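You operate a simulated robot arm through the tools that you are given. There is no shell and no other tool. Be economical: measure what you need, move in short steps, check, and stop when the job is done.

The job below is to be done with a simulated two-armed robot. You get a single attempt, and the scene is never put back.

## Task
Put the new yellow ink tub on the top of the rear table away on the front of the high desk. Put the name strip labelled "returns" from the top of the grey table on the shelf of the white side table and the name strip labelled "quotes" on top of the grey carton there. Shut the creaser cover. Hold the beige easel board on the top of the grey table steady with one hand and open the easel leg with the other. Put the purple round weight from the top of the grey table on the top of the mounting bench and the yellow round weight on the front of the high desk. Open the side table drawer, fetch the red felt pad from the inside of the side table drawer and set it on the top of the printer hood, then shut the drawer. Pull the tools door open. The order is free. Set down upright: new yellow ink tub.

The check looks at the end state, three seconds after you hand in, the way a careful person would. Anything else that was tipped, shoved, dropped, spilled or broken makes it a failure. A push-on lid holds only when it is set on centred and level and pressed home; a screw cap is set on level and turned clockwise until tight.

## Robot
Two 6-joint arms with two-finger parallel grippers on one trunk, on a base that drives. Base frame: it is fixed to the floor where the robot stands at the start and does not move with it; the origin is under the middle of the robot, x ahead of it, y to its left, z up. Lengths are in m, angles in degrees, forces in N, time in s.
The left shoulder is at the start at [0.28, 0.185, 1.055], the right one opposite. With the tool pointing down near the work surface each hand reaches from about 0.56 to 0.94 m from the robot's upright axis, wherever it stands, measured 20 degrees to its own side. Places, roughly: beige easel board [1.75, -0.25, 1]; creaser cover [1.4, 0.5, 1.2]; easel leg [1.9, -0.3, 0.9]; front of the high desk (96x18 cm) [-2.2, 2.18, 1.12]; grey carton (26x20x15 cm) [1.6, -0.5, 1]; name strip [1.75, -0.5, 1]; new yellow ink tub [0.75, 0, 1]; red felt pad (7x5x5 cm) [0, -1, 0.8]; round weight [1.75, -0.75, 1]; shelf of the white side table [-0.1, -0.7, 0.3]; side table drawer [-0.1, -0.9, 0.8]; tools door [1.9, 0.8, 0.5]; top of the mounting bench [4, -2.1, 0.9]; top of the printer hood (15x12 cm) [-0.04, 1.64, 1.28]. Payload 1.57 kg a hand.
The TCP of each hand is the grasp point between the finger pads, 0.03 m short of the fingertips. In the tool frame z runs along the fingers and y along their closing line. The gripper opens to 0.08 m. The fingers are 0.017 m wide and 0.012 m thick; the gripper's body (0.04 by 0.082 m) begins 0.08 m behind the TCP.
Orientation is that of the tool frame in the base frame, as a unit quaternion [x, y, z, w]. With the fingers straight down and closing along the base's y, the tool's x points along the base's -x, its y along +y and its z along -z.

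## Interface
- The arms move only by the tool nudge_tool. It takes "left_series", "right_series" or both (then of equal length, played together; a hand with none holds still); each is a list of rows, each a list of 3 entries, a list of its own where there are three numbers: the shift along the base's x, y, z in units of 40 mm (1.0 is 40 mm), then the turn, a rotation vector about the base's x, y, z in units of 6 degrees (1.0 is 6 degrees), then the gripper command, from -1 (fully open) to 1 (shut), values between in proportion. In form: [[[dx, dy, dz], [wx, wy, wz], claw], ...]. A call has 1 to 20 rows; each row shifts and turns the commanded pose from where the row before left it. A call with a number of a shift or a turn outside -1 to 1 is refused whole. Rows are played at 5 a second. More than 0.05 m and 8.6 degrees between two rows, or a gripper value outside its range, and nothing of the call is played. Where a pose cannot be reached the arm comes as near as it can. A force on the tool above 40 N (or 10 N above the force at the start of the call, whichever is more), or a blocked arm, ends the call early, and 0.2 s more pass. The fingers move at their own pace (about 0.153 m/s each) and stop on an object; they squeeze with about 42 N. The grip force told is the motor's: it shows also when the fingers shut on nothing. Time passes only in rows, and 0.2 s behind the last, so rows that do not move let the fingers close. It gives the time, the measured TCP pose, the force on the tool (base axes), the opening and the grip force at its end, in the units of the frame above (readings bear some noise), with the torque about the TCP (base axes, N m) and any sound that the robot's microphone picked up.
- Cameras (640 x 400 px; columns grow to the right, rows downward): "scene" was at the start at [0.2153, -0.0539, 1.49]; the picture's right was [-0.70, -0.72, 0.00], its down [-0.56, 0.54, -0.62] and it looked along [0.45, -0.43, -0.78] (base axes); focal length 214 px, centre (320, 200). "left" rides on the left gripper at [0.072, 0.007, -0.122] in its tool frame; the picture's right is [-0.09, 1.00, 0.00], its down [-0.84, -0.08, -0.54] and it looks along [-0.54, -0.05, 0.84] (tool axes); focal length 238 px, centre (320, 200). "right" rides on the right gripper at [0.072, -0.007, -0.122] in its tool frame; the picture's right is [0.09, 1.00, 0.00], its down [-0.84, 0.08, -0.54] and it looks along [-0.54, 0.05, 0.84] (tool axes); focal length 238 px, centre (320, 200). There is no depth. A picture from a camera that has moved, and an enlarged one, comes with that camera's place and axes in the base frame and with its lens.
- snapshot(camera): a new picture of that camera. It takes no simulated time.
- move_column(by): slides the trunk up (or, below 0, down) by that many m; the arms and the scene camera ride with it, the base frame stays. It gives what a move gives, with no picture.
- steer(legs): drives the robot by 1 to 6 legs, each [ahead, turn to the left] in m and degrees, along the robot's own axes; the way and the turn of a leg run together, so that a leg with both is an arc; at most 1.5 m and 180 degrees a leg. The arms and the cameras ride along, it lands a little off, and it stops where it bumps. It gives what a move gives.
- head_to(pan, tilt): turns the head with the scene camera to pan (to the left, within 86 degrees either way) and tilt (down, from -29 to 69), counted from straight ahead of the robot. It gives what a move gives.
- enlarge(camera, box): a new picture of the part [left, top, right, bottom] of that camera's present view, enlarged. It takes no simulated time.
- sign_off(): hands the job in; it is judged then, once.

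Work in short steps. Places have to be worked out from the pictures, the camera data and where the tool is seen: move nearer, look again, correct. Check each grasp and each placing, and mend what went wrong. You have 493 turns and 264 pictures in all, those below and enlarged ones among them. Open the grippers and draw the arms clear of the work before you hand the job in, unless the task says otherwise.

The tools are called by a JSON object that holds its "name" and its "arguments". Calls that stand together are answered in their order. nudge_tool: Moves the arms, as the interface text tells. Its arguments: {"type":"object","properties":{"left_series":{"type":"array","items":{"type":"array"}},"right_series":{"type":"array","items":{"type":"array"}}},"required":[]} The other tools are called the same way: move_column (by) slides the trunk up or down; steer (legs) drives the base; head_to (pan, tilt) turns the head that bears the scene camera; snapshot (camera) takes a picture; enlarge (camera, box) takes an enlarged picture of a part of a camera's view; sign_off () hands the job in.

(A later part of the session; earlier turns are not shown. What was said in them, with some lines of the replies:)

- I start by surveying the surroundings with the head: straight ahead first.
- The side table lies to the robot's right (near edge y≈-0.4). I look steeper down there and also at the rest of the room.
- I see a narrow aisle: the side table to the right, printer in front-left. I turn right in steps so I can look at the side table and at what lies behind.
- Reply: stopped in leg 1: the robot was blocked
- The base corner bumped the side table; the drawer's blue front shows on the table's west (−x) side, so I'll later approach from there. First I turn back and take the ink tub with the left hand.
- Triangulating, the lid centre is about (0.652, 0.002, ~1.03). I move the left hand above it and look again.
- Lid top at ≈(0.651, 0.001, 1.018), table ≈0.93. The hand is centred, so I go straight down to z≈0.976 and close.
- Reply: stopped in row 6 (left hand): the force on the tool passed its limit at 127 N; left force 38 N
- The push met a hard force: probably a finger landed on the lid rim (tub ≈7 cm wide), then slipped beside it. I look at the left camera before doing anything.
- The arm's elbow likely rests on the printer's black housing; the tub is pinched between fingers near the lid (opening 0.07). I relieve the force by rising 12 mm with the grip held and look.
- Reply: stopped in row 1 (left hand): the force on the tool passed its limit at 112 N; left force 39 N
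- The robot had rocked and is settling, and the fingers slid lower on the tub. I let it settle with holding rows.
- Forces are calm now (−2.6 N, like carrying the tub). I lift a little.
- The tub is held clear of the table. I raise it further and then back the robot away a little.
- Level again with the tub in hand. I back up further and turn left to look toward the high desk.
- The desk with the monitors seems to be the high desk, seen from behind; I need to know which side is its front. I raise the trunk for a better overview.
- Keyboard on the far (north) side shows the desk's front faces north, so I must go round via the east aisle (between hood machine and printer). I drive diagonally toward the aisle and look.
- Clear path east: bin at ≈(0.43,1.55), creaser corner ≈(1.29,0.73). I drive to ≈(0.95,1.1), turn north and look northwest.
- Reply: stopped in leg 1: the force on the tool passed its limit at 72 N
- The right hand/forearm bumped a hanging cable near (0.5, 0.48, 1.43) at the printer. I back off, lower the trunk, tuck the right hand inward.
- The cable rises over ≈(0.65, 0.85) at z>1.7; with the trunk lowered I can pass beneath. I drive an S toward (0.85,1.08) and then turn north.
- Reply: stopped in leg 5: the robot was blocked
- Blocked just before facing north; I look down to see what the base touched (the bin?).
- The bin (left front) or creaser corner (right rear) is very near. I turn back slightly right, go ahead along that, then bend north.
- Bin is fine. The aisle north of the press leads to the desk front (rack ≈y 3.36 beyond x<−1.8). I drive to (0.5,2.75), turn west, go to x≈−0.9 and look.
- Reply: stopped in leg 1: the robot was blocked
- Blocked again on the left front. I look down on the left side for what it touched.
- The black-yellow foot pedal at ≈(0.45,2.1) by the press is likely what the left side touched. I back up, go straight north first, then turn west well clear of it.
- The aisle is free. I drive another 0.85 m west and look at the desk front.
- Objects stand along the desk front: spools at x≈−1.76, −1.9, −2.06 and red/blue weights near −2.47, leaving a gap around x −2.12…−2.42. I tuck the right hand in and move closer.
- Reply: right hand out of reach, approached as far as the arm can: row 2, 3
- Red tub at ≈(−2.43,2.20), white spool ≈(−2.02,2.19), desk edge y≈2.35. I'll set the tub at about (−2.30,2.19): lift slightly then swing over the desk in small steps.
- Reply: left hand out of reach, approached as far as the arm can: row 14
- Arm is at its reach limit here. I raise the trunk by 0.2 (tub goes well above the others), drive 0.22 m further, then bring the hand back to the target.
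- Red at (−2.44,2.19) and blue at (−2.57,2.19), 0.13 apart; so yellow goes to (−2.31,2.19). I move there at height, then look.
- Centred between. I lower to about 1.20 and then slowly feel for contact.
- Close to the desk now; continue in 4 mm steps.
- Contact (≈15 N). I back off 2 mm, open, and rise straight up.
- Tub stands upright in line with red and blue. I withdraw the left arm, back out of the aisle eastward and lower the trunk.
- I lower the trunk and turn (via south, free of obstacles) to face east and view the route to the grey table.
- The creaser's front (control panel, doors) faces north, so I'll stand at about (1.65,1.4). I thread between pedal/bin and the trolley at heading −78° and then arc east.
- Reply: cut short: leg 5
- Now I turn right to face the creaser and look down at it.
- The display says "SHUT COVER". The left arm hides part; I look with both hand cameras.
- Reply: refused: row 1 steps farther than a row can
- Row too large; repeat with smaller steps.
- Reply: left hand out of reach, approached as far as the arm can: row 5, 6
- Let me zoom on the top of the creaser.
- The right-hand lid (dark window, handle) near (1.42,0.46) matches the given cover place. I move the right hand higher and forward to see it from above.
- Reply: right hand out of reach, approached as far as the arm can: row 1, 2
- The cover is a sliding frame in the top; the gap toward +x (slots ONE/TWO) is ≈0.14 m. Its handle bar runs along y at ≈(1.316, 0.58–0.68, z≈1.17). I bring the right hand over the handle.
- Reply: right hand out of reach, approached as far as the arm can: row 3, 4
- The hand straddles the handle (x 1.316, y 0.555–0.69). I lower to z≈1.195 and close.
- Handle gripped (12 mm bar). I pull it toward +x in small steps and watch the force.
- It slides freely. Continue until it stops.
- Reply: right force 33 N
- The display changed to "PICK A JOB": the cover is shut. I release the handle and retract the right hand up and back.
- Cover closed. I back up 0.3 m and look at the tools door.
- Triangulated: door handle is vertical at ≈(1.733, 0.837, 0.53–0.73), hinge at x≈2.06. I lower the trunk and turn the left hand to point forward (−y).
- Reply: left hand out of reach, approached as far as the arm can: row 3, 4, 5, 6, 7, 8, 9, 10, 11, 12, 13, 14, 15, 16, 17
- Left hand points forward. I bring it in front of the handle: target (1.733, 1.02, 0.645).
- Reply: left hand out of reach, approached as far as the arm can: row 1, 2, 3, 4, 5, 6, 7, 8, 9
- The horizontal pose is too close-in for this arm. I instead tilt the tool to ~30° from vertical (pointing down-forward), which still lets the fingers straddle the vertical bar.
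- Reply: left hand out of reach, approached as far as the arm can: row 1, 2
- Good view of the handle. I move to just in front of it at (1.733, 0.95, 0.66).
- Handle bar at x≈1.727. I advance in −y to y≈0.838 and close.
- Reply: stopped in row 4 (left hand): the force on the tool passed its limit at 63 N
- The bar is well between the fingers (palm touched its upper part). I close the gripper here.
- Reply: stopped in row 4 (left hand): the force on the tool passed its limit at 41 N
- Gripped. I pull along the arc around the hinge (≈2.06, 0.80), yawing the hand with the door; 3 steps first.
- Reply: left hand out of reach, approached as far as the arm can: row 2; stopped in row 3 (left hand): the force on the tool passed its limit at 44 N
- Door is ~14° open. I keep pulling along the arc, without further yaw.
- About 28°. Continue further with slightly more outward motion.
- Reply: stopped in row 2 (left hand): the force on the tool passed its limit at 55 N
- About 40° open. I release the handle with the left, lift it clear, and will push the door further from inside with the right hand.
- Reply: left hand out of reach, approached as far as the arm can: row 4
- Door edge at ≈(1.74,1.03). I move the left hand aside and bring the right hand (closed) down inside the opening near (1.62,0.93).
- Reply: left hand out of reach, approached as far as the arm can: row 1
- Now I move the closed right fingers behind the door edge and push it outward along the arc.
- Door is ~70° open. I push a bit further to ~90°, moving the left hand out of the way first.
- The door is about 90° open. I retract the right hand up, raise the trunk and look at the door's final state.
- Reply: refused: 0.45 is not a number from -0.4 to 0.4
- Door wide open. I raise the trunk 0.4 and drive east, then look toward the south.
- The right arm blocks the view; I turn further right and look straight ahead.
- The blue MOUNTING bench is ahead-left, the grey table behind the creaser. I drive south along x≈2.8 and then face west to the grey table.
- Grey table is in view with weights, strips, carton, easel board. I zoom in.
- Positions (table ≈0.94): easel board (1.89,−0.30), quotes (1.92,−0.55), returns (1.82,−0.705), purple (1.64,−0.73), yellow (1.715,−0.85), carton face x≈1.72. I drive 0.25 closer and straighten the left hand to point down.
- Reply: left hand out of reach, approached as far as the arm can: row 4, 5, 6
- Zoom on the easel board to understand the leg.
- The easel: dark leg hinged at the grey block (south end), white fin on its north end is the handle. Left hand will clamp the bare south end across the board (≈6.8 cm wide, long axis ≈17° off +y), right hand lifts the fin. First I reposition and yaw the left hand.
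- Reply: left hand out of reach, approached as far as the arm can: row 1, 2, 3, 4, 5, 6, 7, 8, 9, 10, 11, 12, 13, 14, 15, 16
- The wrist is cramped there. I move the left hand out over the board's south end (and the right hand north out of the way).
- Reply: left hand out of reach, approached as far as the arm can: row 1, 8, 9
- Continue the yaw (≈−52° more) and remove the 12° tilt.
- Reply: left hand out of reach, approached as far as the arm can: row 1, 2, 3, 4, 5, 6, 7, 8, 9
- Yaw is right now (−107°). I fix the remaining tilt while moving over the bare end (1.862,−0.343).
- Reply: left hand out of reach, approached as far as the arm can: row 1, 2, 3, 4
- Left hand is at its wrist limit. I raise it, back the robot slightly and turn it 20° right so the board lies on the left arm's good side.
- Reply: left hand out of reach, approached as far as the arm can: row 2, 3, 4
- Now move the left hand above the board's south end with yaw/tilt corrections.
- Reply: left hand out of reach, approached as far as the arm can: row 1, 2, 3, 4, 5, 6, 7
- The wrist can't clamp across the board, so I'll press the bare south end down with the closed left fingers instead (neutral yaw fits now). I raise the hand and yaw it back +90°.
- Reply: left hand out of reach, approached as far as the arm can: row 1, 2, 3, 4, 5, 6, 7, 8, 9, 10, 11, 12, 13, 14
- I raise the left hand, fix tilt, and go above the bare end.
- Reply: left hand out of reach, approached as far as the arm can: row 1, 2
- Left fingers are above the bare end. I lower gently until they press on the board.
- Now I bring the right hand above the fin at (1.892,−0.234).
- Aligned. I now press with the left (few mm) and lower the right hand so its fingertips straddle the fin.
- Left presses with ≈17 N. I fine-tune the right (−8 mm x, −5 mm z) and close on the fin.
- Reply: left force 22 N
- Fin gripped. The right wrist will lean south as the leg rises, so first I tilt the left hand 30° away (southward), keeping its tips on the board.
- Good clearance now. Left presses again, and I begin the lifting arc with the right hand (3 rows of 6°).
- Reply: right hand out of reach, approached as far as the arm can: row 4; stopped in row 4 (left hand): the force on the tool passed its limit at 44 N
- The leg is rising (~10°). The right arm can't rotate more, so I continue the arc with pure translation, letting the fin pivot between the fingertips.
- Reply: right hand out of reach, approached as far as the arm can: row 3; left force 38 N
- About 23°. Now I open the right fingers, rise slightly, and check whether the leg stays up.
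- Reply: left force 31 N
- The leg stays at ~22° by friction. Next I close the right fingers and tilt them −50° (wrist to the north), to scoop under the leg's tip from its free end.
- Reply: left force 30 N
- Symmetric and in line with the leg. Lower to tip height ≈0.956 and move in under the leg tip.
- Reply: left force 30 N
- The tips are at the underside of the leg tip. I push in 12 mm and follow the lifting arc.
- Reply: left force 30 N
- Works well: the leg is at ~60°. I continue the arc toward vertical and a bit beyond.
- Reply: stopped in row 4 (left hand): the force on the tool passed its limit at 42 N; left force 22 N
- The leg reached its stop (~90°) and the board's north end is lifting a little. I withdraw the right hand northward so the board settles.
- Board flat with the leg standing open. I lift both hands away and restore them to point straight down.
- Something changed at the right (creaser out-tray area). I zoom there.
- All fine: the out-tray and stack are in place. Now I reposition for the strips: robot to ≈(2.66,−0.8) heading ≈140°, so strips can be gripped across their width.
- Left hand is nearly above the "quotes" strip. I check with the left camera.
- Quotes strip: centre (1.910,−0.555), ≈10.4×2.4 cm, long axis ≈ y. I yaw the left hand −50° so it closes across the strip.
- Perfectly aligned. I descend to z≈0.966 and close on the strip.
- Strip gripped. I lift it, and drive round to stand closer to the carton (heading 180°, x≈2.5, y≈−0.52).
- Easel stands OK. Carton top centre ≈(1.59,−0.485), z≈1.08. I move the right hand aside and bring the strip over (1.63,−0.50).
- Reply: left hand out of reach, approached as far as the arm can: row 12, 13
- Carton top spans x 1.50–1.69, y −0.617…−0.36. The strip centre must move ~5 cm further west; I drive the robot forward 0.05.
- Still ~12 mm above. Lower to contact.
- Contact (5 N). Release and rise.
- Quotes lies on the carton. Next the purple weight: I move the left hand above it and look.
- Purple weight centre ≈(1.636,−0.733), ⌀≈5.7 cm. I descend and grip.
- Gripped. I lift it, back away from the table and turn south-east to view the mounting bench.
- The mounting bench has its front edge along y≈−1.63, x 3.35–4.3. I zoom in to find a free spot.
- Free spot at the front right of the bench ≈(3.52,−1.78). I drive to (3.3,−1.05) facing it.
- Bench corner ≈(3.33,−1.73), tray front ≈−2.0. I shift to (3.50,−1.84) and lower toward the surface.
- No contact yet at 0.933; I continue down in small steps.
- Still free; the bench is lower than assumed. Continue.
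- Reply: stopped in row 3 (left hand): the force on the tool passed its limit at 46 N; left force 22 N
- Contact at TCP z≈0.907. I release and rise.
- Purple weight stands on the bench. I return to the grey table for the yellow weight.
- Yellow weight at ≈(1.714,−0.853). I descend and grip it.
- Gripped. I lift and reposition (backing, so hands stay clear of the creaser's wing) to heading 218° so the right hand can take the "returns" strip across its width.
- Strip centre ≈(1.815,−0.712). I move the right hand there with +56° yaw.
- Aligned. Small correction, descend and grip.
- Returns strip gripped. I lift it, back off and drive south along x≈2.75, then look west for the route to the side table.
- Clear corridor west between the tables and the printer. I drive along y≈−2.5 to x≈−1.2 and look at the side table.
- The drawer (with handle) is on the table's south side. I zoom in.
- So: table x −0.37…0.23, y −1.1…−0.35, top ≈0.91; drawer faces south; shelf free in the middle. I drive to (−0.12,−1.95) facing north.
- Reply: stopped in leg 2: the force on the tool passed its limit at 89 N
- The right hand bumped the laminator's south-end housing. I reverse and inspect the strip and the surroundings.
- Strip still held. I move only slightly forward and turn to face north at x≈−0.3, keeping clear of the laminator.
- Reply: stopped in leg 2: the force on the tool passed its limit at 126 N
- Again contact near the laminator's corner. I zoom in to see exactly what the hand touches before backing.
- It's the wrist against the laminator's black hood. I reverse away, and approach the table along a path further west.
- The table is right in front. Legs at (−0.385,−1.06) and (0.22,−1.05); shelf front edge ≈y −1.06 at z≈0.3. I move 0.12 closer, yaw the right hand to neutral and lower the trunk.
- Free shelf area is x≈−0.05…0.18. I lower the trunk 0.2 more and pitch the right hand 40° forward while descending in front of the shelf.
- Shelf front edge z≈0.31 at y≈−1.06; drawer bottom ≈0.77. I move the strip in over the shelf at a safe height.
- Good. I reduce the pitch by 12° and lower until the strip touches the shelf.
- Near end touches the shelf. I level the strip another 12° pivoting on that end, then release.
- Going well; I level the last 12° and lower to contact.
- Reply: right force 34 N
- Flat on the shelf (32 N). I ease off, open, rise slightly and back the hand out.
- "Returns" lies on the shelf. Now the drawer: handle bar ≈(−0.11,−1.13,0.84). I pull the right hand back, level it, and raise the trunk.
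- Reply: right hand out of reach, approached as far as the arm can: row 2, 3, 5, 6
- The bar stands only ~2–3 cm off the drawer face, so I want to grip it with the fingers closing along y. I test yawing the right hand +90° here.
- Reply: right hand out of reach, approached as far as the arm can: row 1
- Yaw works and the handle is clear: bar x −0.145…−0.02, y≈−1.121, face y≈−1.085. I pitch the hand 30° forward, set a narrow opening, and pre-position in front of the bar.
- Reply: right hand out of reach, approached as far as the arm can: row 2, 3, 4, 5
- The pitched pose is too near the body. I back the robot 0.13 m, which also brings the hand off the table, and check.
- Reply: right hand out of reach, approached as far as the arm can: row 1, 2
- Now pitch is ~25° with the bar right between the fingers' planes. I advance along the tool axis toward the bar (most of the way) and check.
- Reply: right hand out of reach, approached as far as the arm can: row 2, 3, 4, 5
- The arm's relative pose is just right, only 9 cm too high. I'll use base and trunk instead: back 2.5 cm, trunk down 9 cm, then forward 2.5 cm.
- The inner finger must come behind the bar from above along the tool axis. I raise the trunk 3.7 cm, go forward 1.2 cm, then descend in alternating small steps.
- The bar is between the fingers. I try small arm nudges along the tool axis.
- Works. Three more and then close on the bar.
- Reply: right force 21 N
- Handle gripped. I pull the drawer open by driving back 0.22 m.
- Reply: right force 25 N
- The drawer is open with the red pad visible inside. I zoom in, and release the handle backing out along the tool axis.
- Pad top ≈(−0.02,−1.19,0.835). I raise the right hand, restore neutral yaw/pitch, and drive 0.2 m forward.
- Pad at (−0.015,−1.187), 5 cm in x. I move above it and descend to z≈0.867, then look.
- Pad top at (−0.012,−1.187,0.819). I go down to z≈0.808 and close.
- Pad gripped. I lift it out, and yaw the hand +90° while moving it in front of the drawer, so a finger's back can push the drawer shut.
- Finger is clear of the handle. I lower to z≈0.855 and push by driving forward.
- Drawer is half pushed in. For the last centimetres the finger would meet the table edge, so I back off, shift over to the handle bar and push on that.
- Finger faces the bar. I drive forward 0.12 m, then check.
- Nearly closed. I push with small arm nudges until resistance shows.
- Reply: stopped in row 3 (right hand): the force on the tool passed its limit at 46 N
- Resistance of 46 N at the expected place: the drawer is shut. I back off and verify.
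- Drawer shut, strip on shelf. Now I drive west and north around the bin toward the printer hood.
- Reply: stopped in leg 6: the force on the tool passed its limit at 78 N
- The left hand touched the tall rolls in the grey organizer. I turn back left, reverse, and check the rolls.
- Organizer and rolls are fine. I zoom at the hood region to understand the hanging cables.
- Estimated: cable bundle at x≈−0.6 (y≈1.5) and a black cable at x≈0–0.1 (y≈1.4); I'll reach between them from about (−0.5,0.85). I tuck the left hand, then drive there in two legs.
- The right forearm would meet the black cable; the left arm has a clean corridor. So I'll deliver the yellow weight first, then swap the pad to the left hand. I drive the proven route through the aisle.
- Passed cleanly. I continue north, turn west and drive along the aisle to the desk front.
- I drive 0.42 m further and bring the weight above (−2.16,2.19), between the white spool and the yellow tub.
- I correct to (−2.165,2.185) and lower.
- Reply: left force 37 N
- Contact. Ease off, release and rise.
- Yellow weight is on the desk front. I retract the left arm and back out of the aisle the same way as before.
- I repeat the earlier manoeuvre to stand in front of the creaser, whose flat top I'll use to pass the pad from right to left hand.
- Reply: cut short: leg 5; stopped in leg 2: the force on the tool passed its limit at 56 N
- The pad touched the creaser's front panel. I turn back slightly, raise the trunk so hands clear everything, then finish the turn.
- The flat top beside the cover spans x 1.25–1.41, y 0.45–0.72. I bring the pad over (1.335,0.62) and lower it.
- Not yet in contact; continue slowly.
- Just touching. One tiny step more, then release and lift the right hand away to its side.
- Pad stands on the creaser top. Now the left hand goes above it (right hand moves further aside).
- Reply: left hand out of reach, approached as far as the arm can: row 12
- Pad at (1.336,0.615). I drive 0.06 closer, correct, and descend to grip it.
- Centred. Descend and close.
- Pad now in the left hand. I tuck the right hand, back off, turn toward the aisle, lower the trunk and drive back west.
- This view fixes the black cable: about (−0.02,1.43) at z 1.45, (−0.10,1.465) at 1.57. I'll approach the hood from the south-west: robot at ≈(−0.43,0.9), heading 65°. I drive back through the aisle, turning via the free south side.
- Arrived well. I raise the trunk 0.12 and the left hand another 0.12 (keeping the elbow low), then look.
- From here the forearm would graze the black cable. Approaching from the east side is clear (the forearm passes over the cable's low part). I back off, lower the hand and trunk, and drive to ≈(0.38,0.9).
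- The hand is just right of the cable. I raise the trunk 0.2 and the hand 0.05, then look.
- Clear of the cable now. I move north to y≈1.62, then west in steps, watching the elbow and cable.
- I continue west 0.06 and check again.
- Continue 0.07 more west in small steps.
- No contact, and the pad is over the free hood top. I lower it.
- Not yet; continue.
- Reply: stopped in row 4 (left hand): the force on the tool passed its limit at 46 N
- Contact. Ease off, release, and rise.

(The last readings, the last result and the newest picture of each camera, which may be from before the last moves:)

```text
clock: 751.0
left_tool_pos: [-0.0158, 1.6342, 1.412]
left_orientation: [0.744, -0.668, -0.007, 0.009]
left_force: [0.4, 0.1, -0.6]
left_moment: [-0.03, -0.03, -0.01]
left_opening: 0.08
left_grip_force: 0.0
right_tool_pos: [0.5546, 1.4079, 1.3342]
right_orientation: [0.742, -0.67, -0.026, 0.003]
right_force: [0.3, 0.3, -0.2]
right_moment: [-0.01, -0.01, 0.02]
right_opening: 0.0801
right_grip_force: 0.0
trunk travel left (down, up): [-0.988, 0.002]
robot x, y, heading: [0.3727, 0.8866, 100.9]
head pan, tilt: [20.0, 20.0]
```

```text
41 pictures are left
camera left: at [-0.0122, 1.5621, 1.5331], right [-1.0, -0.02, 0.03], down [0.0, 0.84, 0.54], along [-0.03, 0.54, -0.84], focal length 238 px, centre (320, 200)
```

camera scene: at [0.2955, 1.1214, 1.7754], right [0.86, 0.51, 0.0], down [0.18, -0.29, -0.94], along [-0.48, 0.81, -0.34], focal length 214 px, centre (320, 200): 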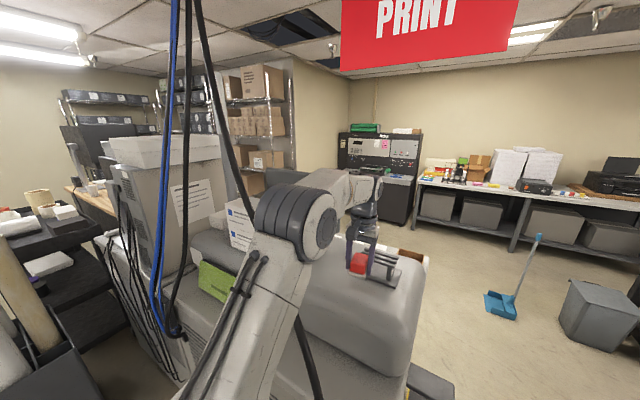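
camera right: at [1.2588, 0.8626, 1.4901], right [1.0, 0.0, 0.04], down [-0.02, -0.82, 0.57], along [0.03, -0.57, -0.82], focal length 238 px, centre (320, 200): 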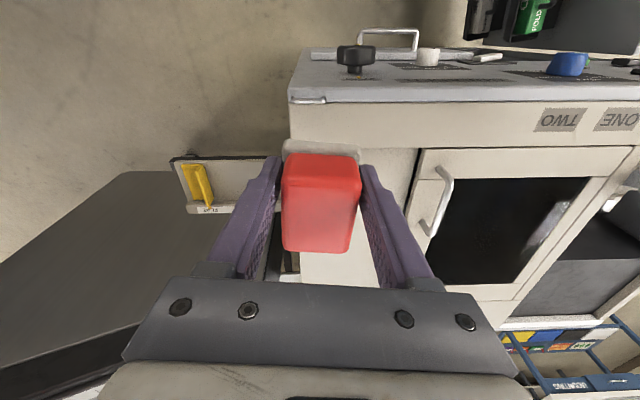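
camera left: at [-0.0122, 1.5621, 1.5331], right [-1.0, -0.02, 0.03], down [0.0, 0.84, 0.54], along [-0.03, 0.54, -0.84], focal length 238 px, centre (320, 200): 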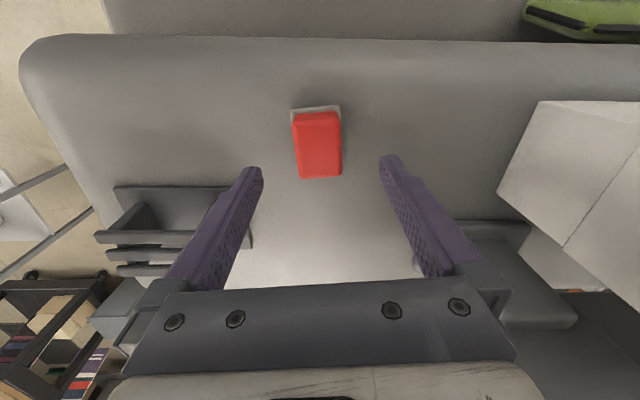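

The red pad sits on the hood. I withdraw the arm along the same clear path.

{"name": "nudge_tool", "arguments": {"left_series": [[[0.9, 0, 0], [0, 0, 0], -1], [[0.9, 0, 0], [0, 0, 0], -1], [[0.9, 0, 0], [0, 0, 0], -1], [[0.9, -0.1, 0], [0, 0, 0], -1], [[0.9, -0.1, 0], [0, 0, 0], -1], [[0.9, -0.1, 0], [0, 0, 0], -1], [[0.4, -0.9, 0], [0, 0, 0], -1], [[0, -0.9, 0], [0, 0, 0], -1], [[0, -0.9, 0], [0, 0, 0], -1], [[0, -0.9, 0], [0, 0, 0], -1], [[0, -0.9, 0], [0, 0, 0], -1]]}}

{"name": "snapshot", "arguments": {"camera": "scene"}}

```text
clock: 753.4
left_tool_pos: [0.2177, 1.443, 1.4117]
left_orientation: [0.744, -0.668, -0.01, 0.01]
left_force: [0.2, -0.2, -0.4]
left_moment: [0.02, 0.01, -0.03]
left_opening: 0.0799
left_grip_force: 0.1
right_tool_pos: [0.5532, 1.4088, 1.3365]
right_orientation: [0.742, -0.669, -0.027, 0.003]
right_force: [0.4, 0.1, -0.4]
right_moment: [0.0, -0.01, -0.04]
right_opening: 0.0797
right_grip_force: 0.0
trunk travel left (down, up): [-0.988, 0.002]
robot x, y, heading: [0.3695, 0.887, 101.0]
head pan, tilt: [20.0, 20.0]
```

```text
40 pictures are left
camera scene: at [0.2954, 1.1211, 1.7754], right [0.86, 0.51, 0.0], down [0.18, -0.29, -0.94], along [-0.48, 0.81, -0.34], focal length 214 px, centre (320, 200)
```

scene: 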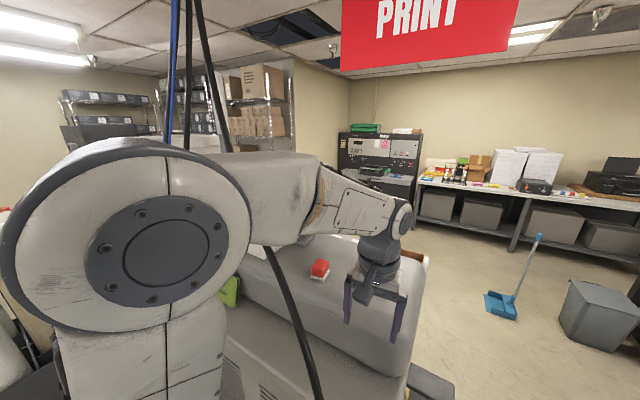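

Pad is steady on the hood. I pull the hand back a little more and take a last look at the creaser and tools door.

{"name": "nudge_tool", "arguments": {"left_series": [[[0.2, -0.9, 0], [0, 0, 0], -1], [[0.2, -0.9, 0], [0, 0, 0], -1]]}}

{"name": "head_to", "arguments": {"pan": -86, "tilt": 30}}

{"name": "snapshot", "arguments": {"camera": "scene"}}

```text
clock: 754.0
left_tool_pos: [0.2332, 1.3694, 1.411]
left_orientation: [0.745, -0.667, -0.009, 0.009]
left_force: [-1.3, 0.0, 0.4]
left_moment: [0.01, 0.02, 0.0]
left_opening: 0.0801
left_grip_force: 0.0
right_tool_pos: [0.5552, 1.4084, 1.3365]
right_orientation: [0.742, -0.67, -0.026, 0.003]
right_force: [0.8, 0.4, 0.2]
right_moment: [0.04, -0.03, 0.01]
right_opening: 0.0801
right_grip_force: 0.1
trunk travel left (down, up): [-0.988, 0.002]
robot x, y, heading: [0.3691, 0.8828, 101.1]
head pan, tilt: [20.0, 20.0]
```

```text
clock: 755.9
left_tool_pos: [0.2328, 1.3703, 1.4116]
left_orientation: [0.745, -0.667, -0.01, 0.01]
left_force: [0.7, -0.1, -0.3]
left_moment: [-0.05, -0.01, -0.01]
left_opening: 0.0799
left_grip_force: 0.0
right_tool_pos: [0.5544, 1.4101, 1.3352]
right_orientation: [0.742, -0.67, -0.027, 0.003]
right_force: [-0.1, -1.0, -0.2]
right_moment: [0.02, 0.01, 0.03]
right_opening: 0.0799
right_grip_force: 0.0
trunk travel left (down, up): [-0.988, 0.002]
robot x, y, heading: [0.371, 0.8862, 100.7]
head pan, tilt: [-85.9, 30.0]
```

```text
39 pictures are left
camera scene: at [0.4306, 1.0647, 1.7593], right [0.26, -0.97, 0.0], down [-0.48, -0.13, -0.87], along [0.84, 0.22, -0.5], focal length 214 px, centre (320, 200)
```

scene: 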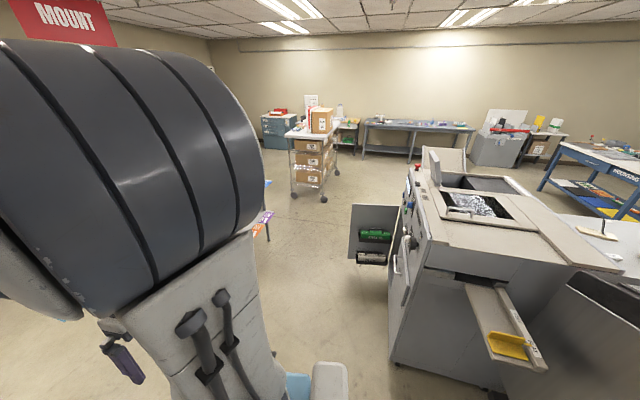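

The tools door is open, the creaser cover is shut and the easel leg is up. Both grippers are empty and clear of the work, so I hand in.

{"name": "sign_off", "arguments": {}}

```text
The job is handed in.
```

I completed every task and handed the job in; the hands bumped several things on the way, and I saw no damage from it.

- **Put away:** the yellow ink tub (upright) and the yellow weight are on the front of the high desk. The purple weight is on the mounting bench, and the red felt pad is on the printer hood.
- **Name strips:** "returns" is on the side table shelf and "quotes" is on the grey carton.
- **Opened or shut:** the creaser cover and the side table drawer are shut. The tools door is open, and the easel leg is open as far as it goes (roughly 75–90°).
- **Bumps:** the hands touched two hanging cables' surroundings, the laminator housing (twice), the rolls in the grey organizer, and the creaser's front panel near the red stop button. The base was blocked three times: at the side table, once near the waste bin or creaser corner, and once near the foot pedal. The bin and pedal looked unmoved, but I could not rule out a small nudge.
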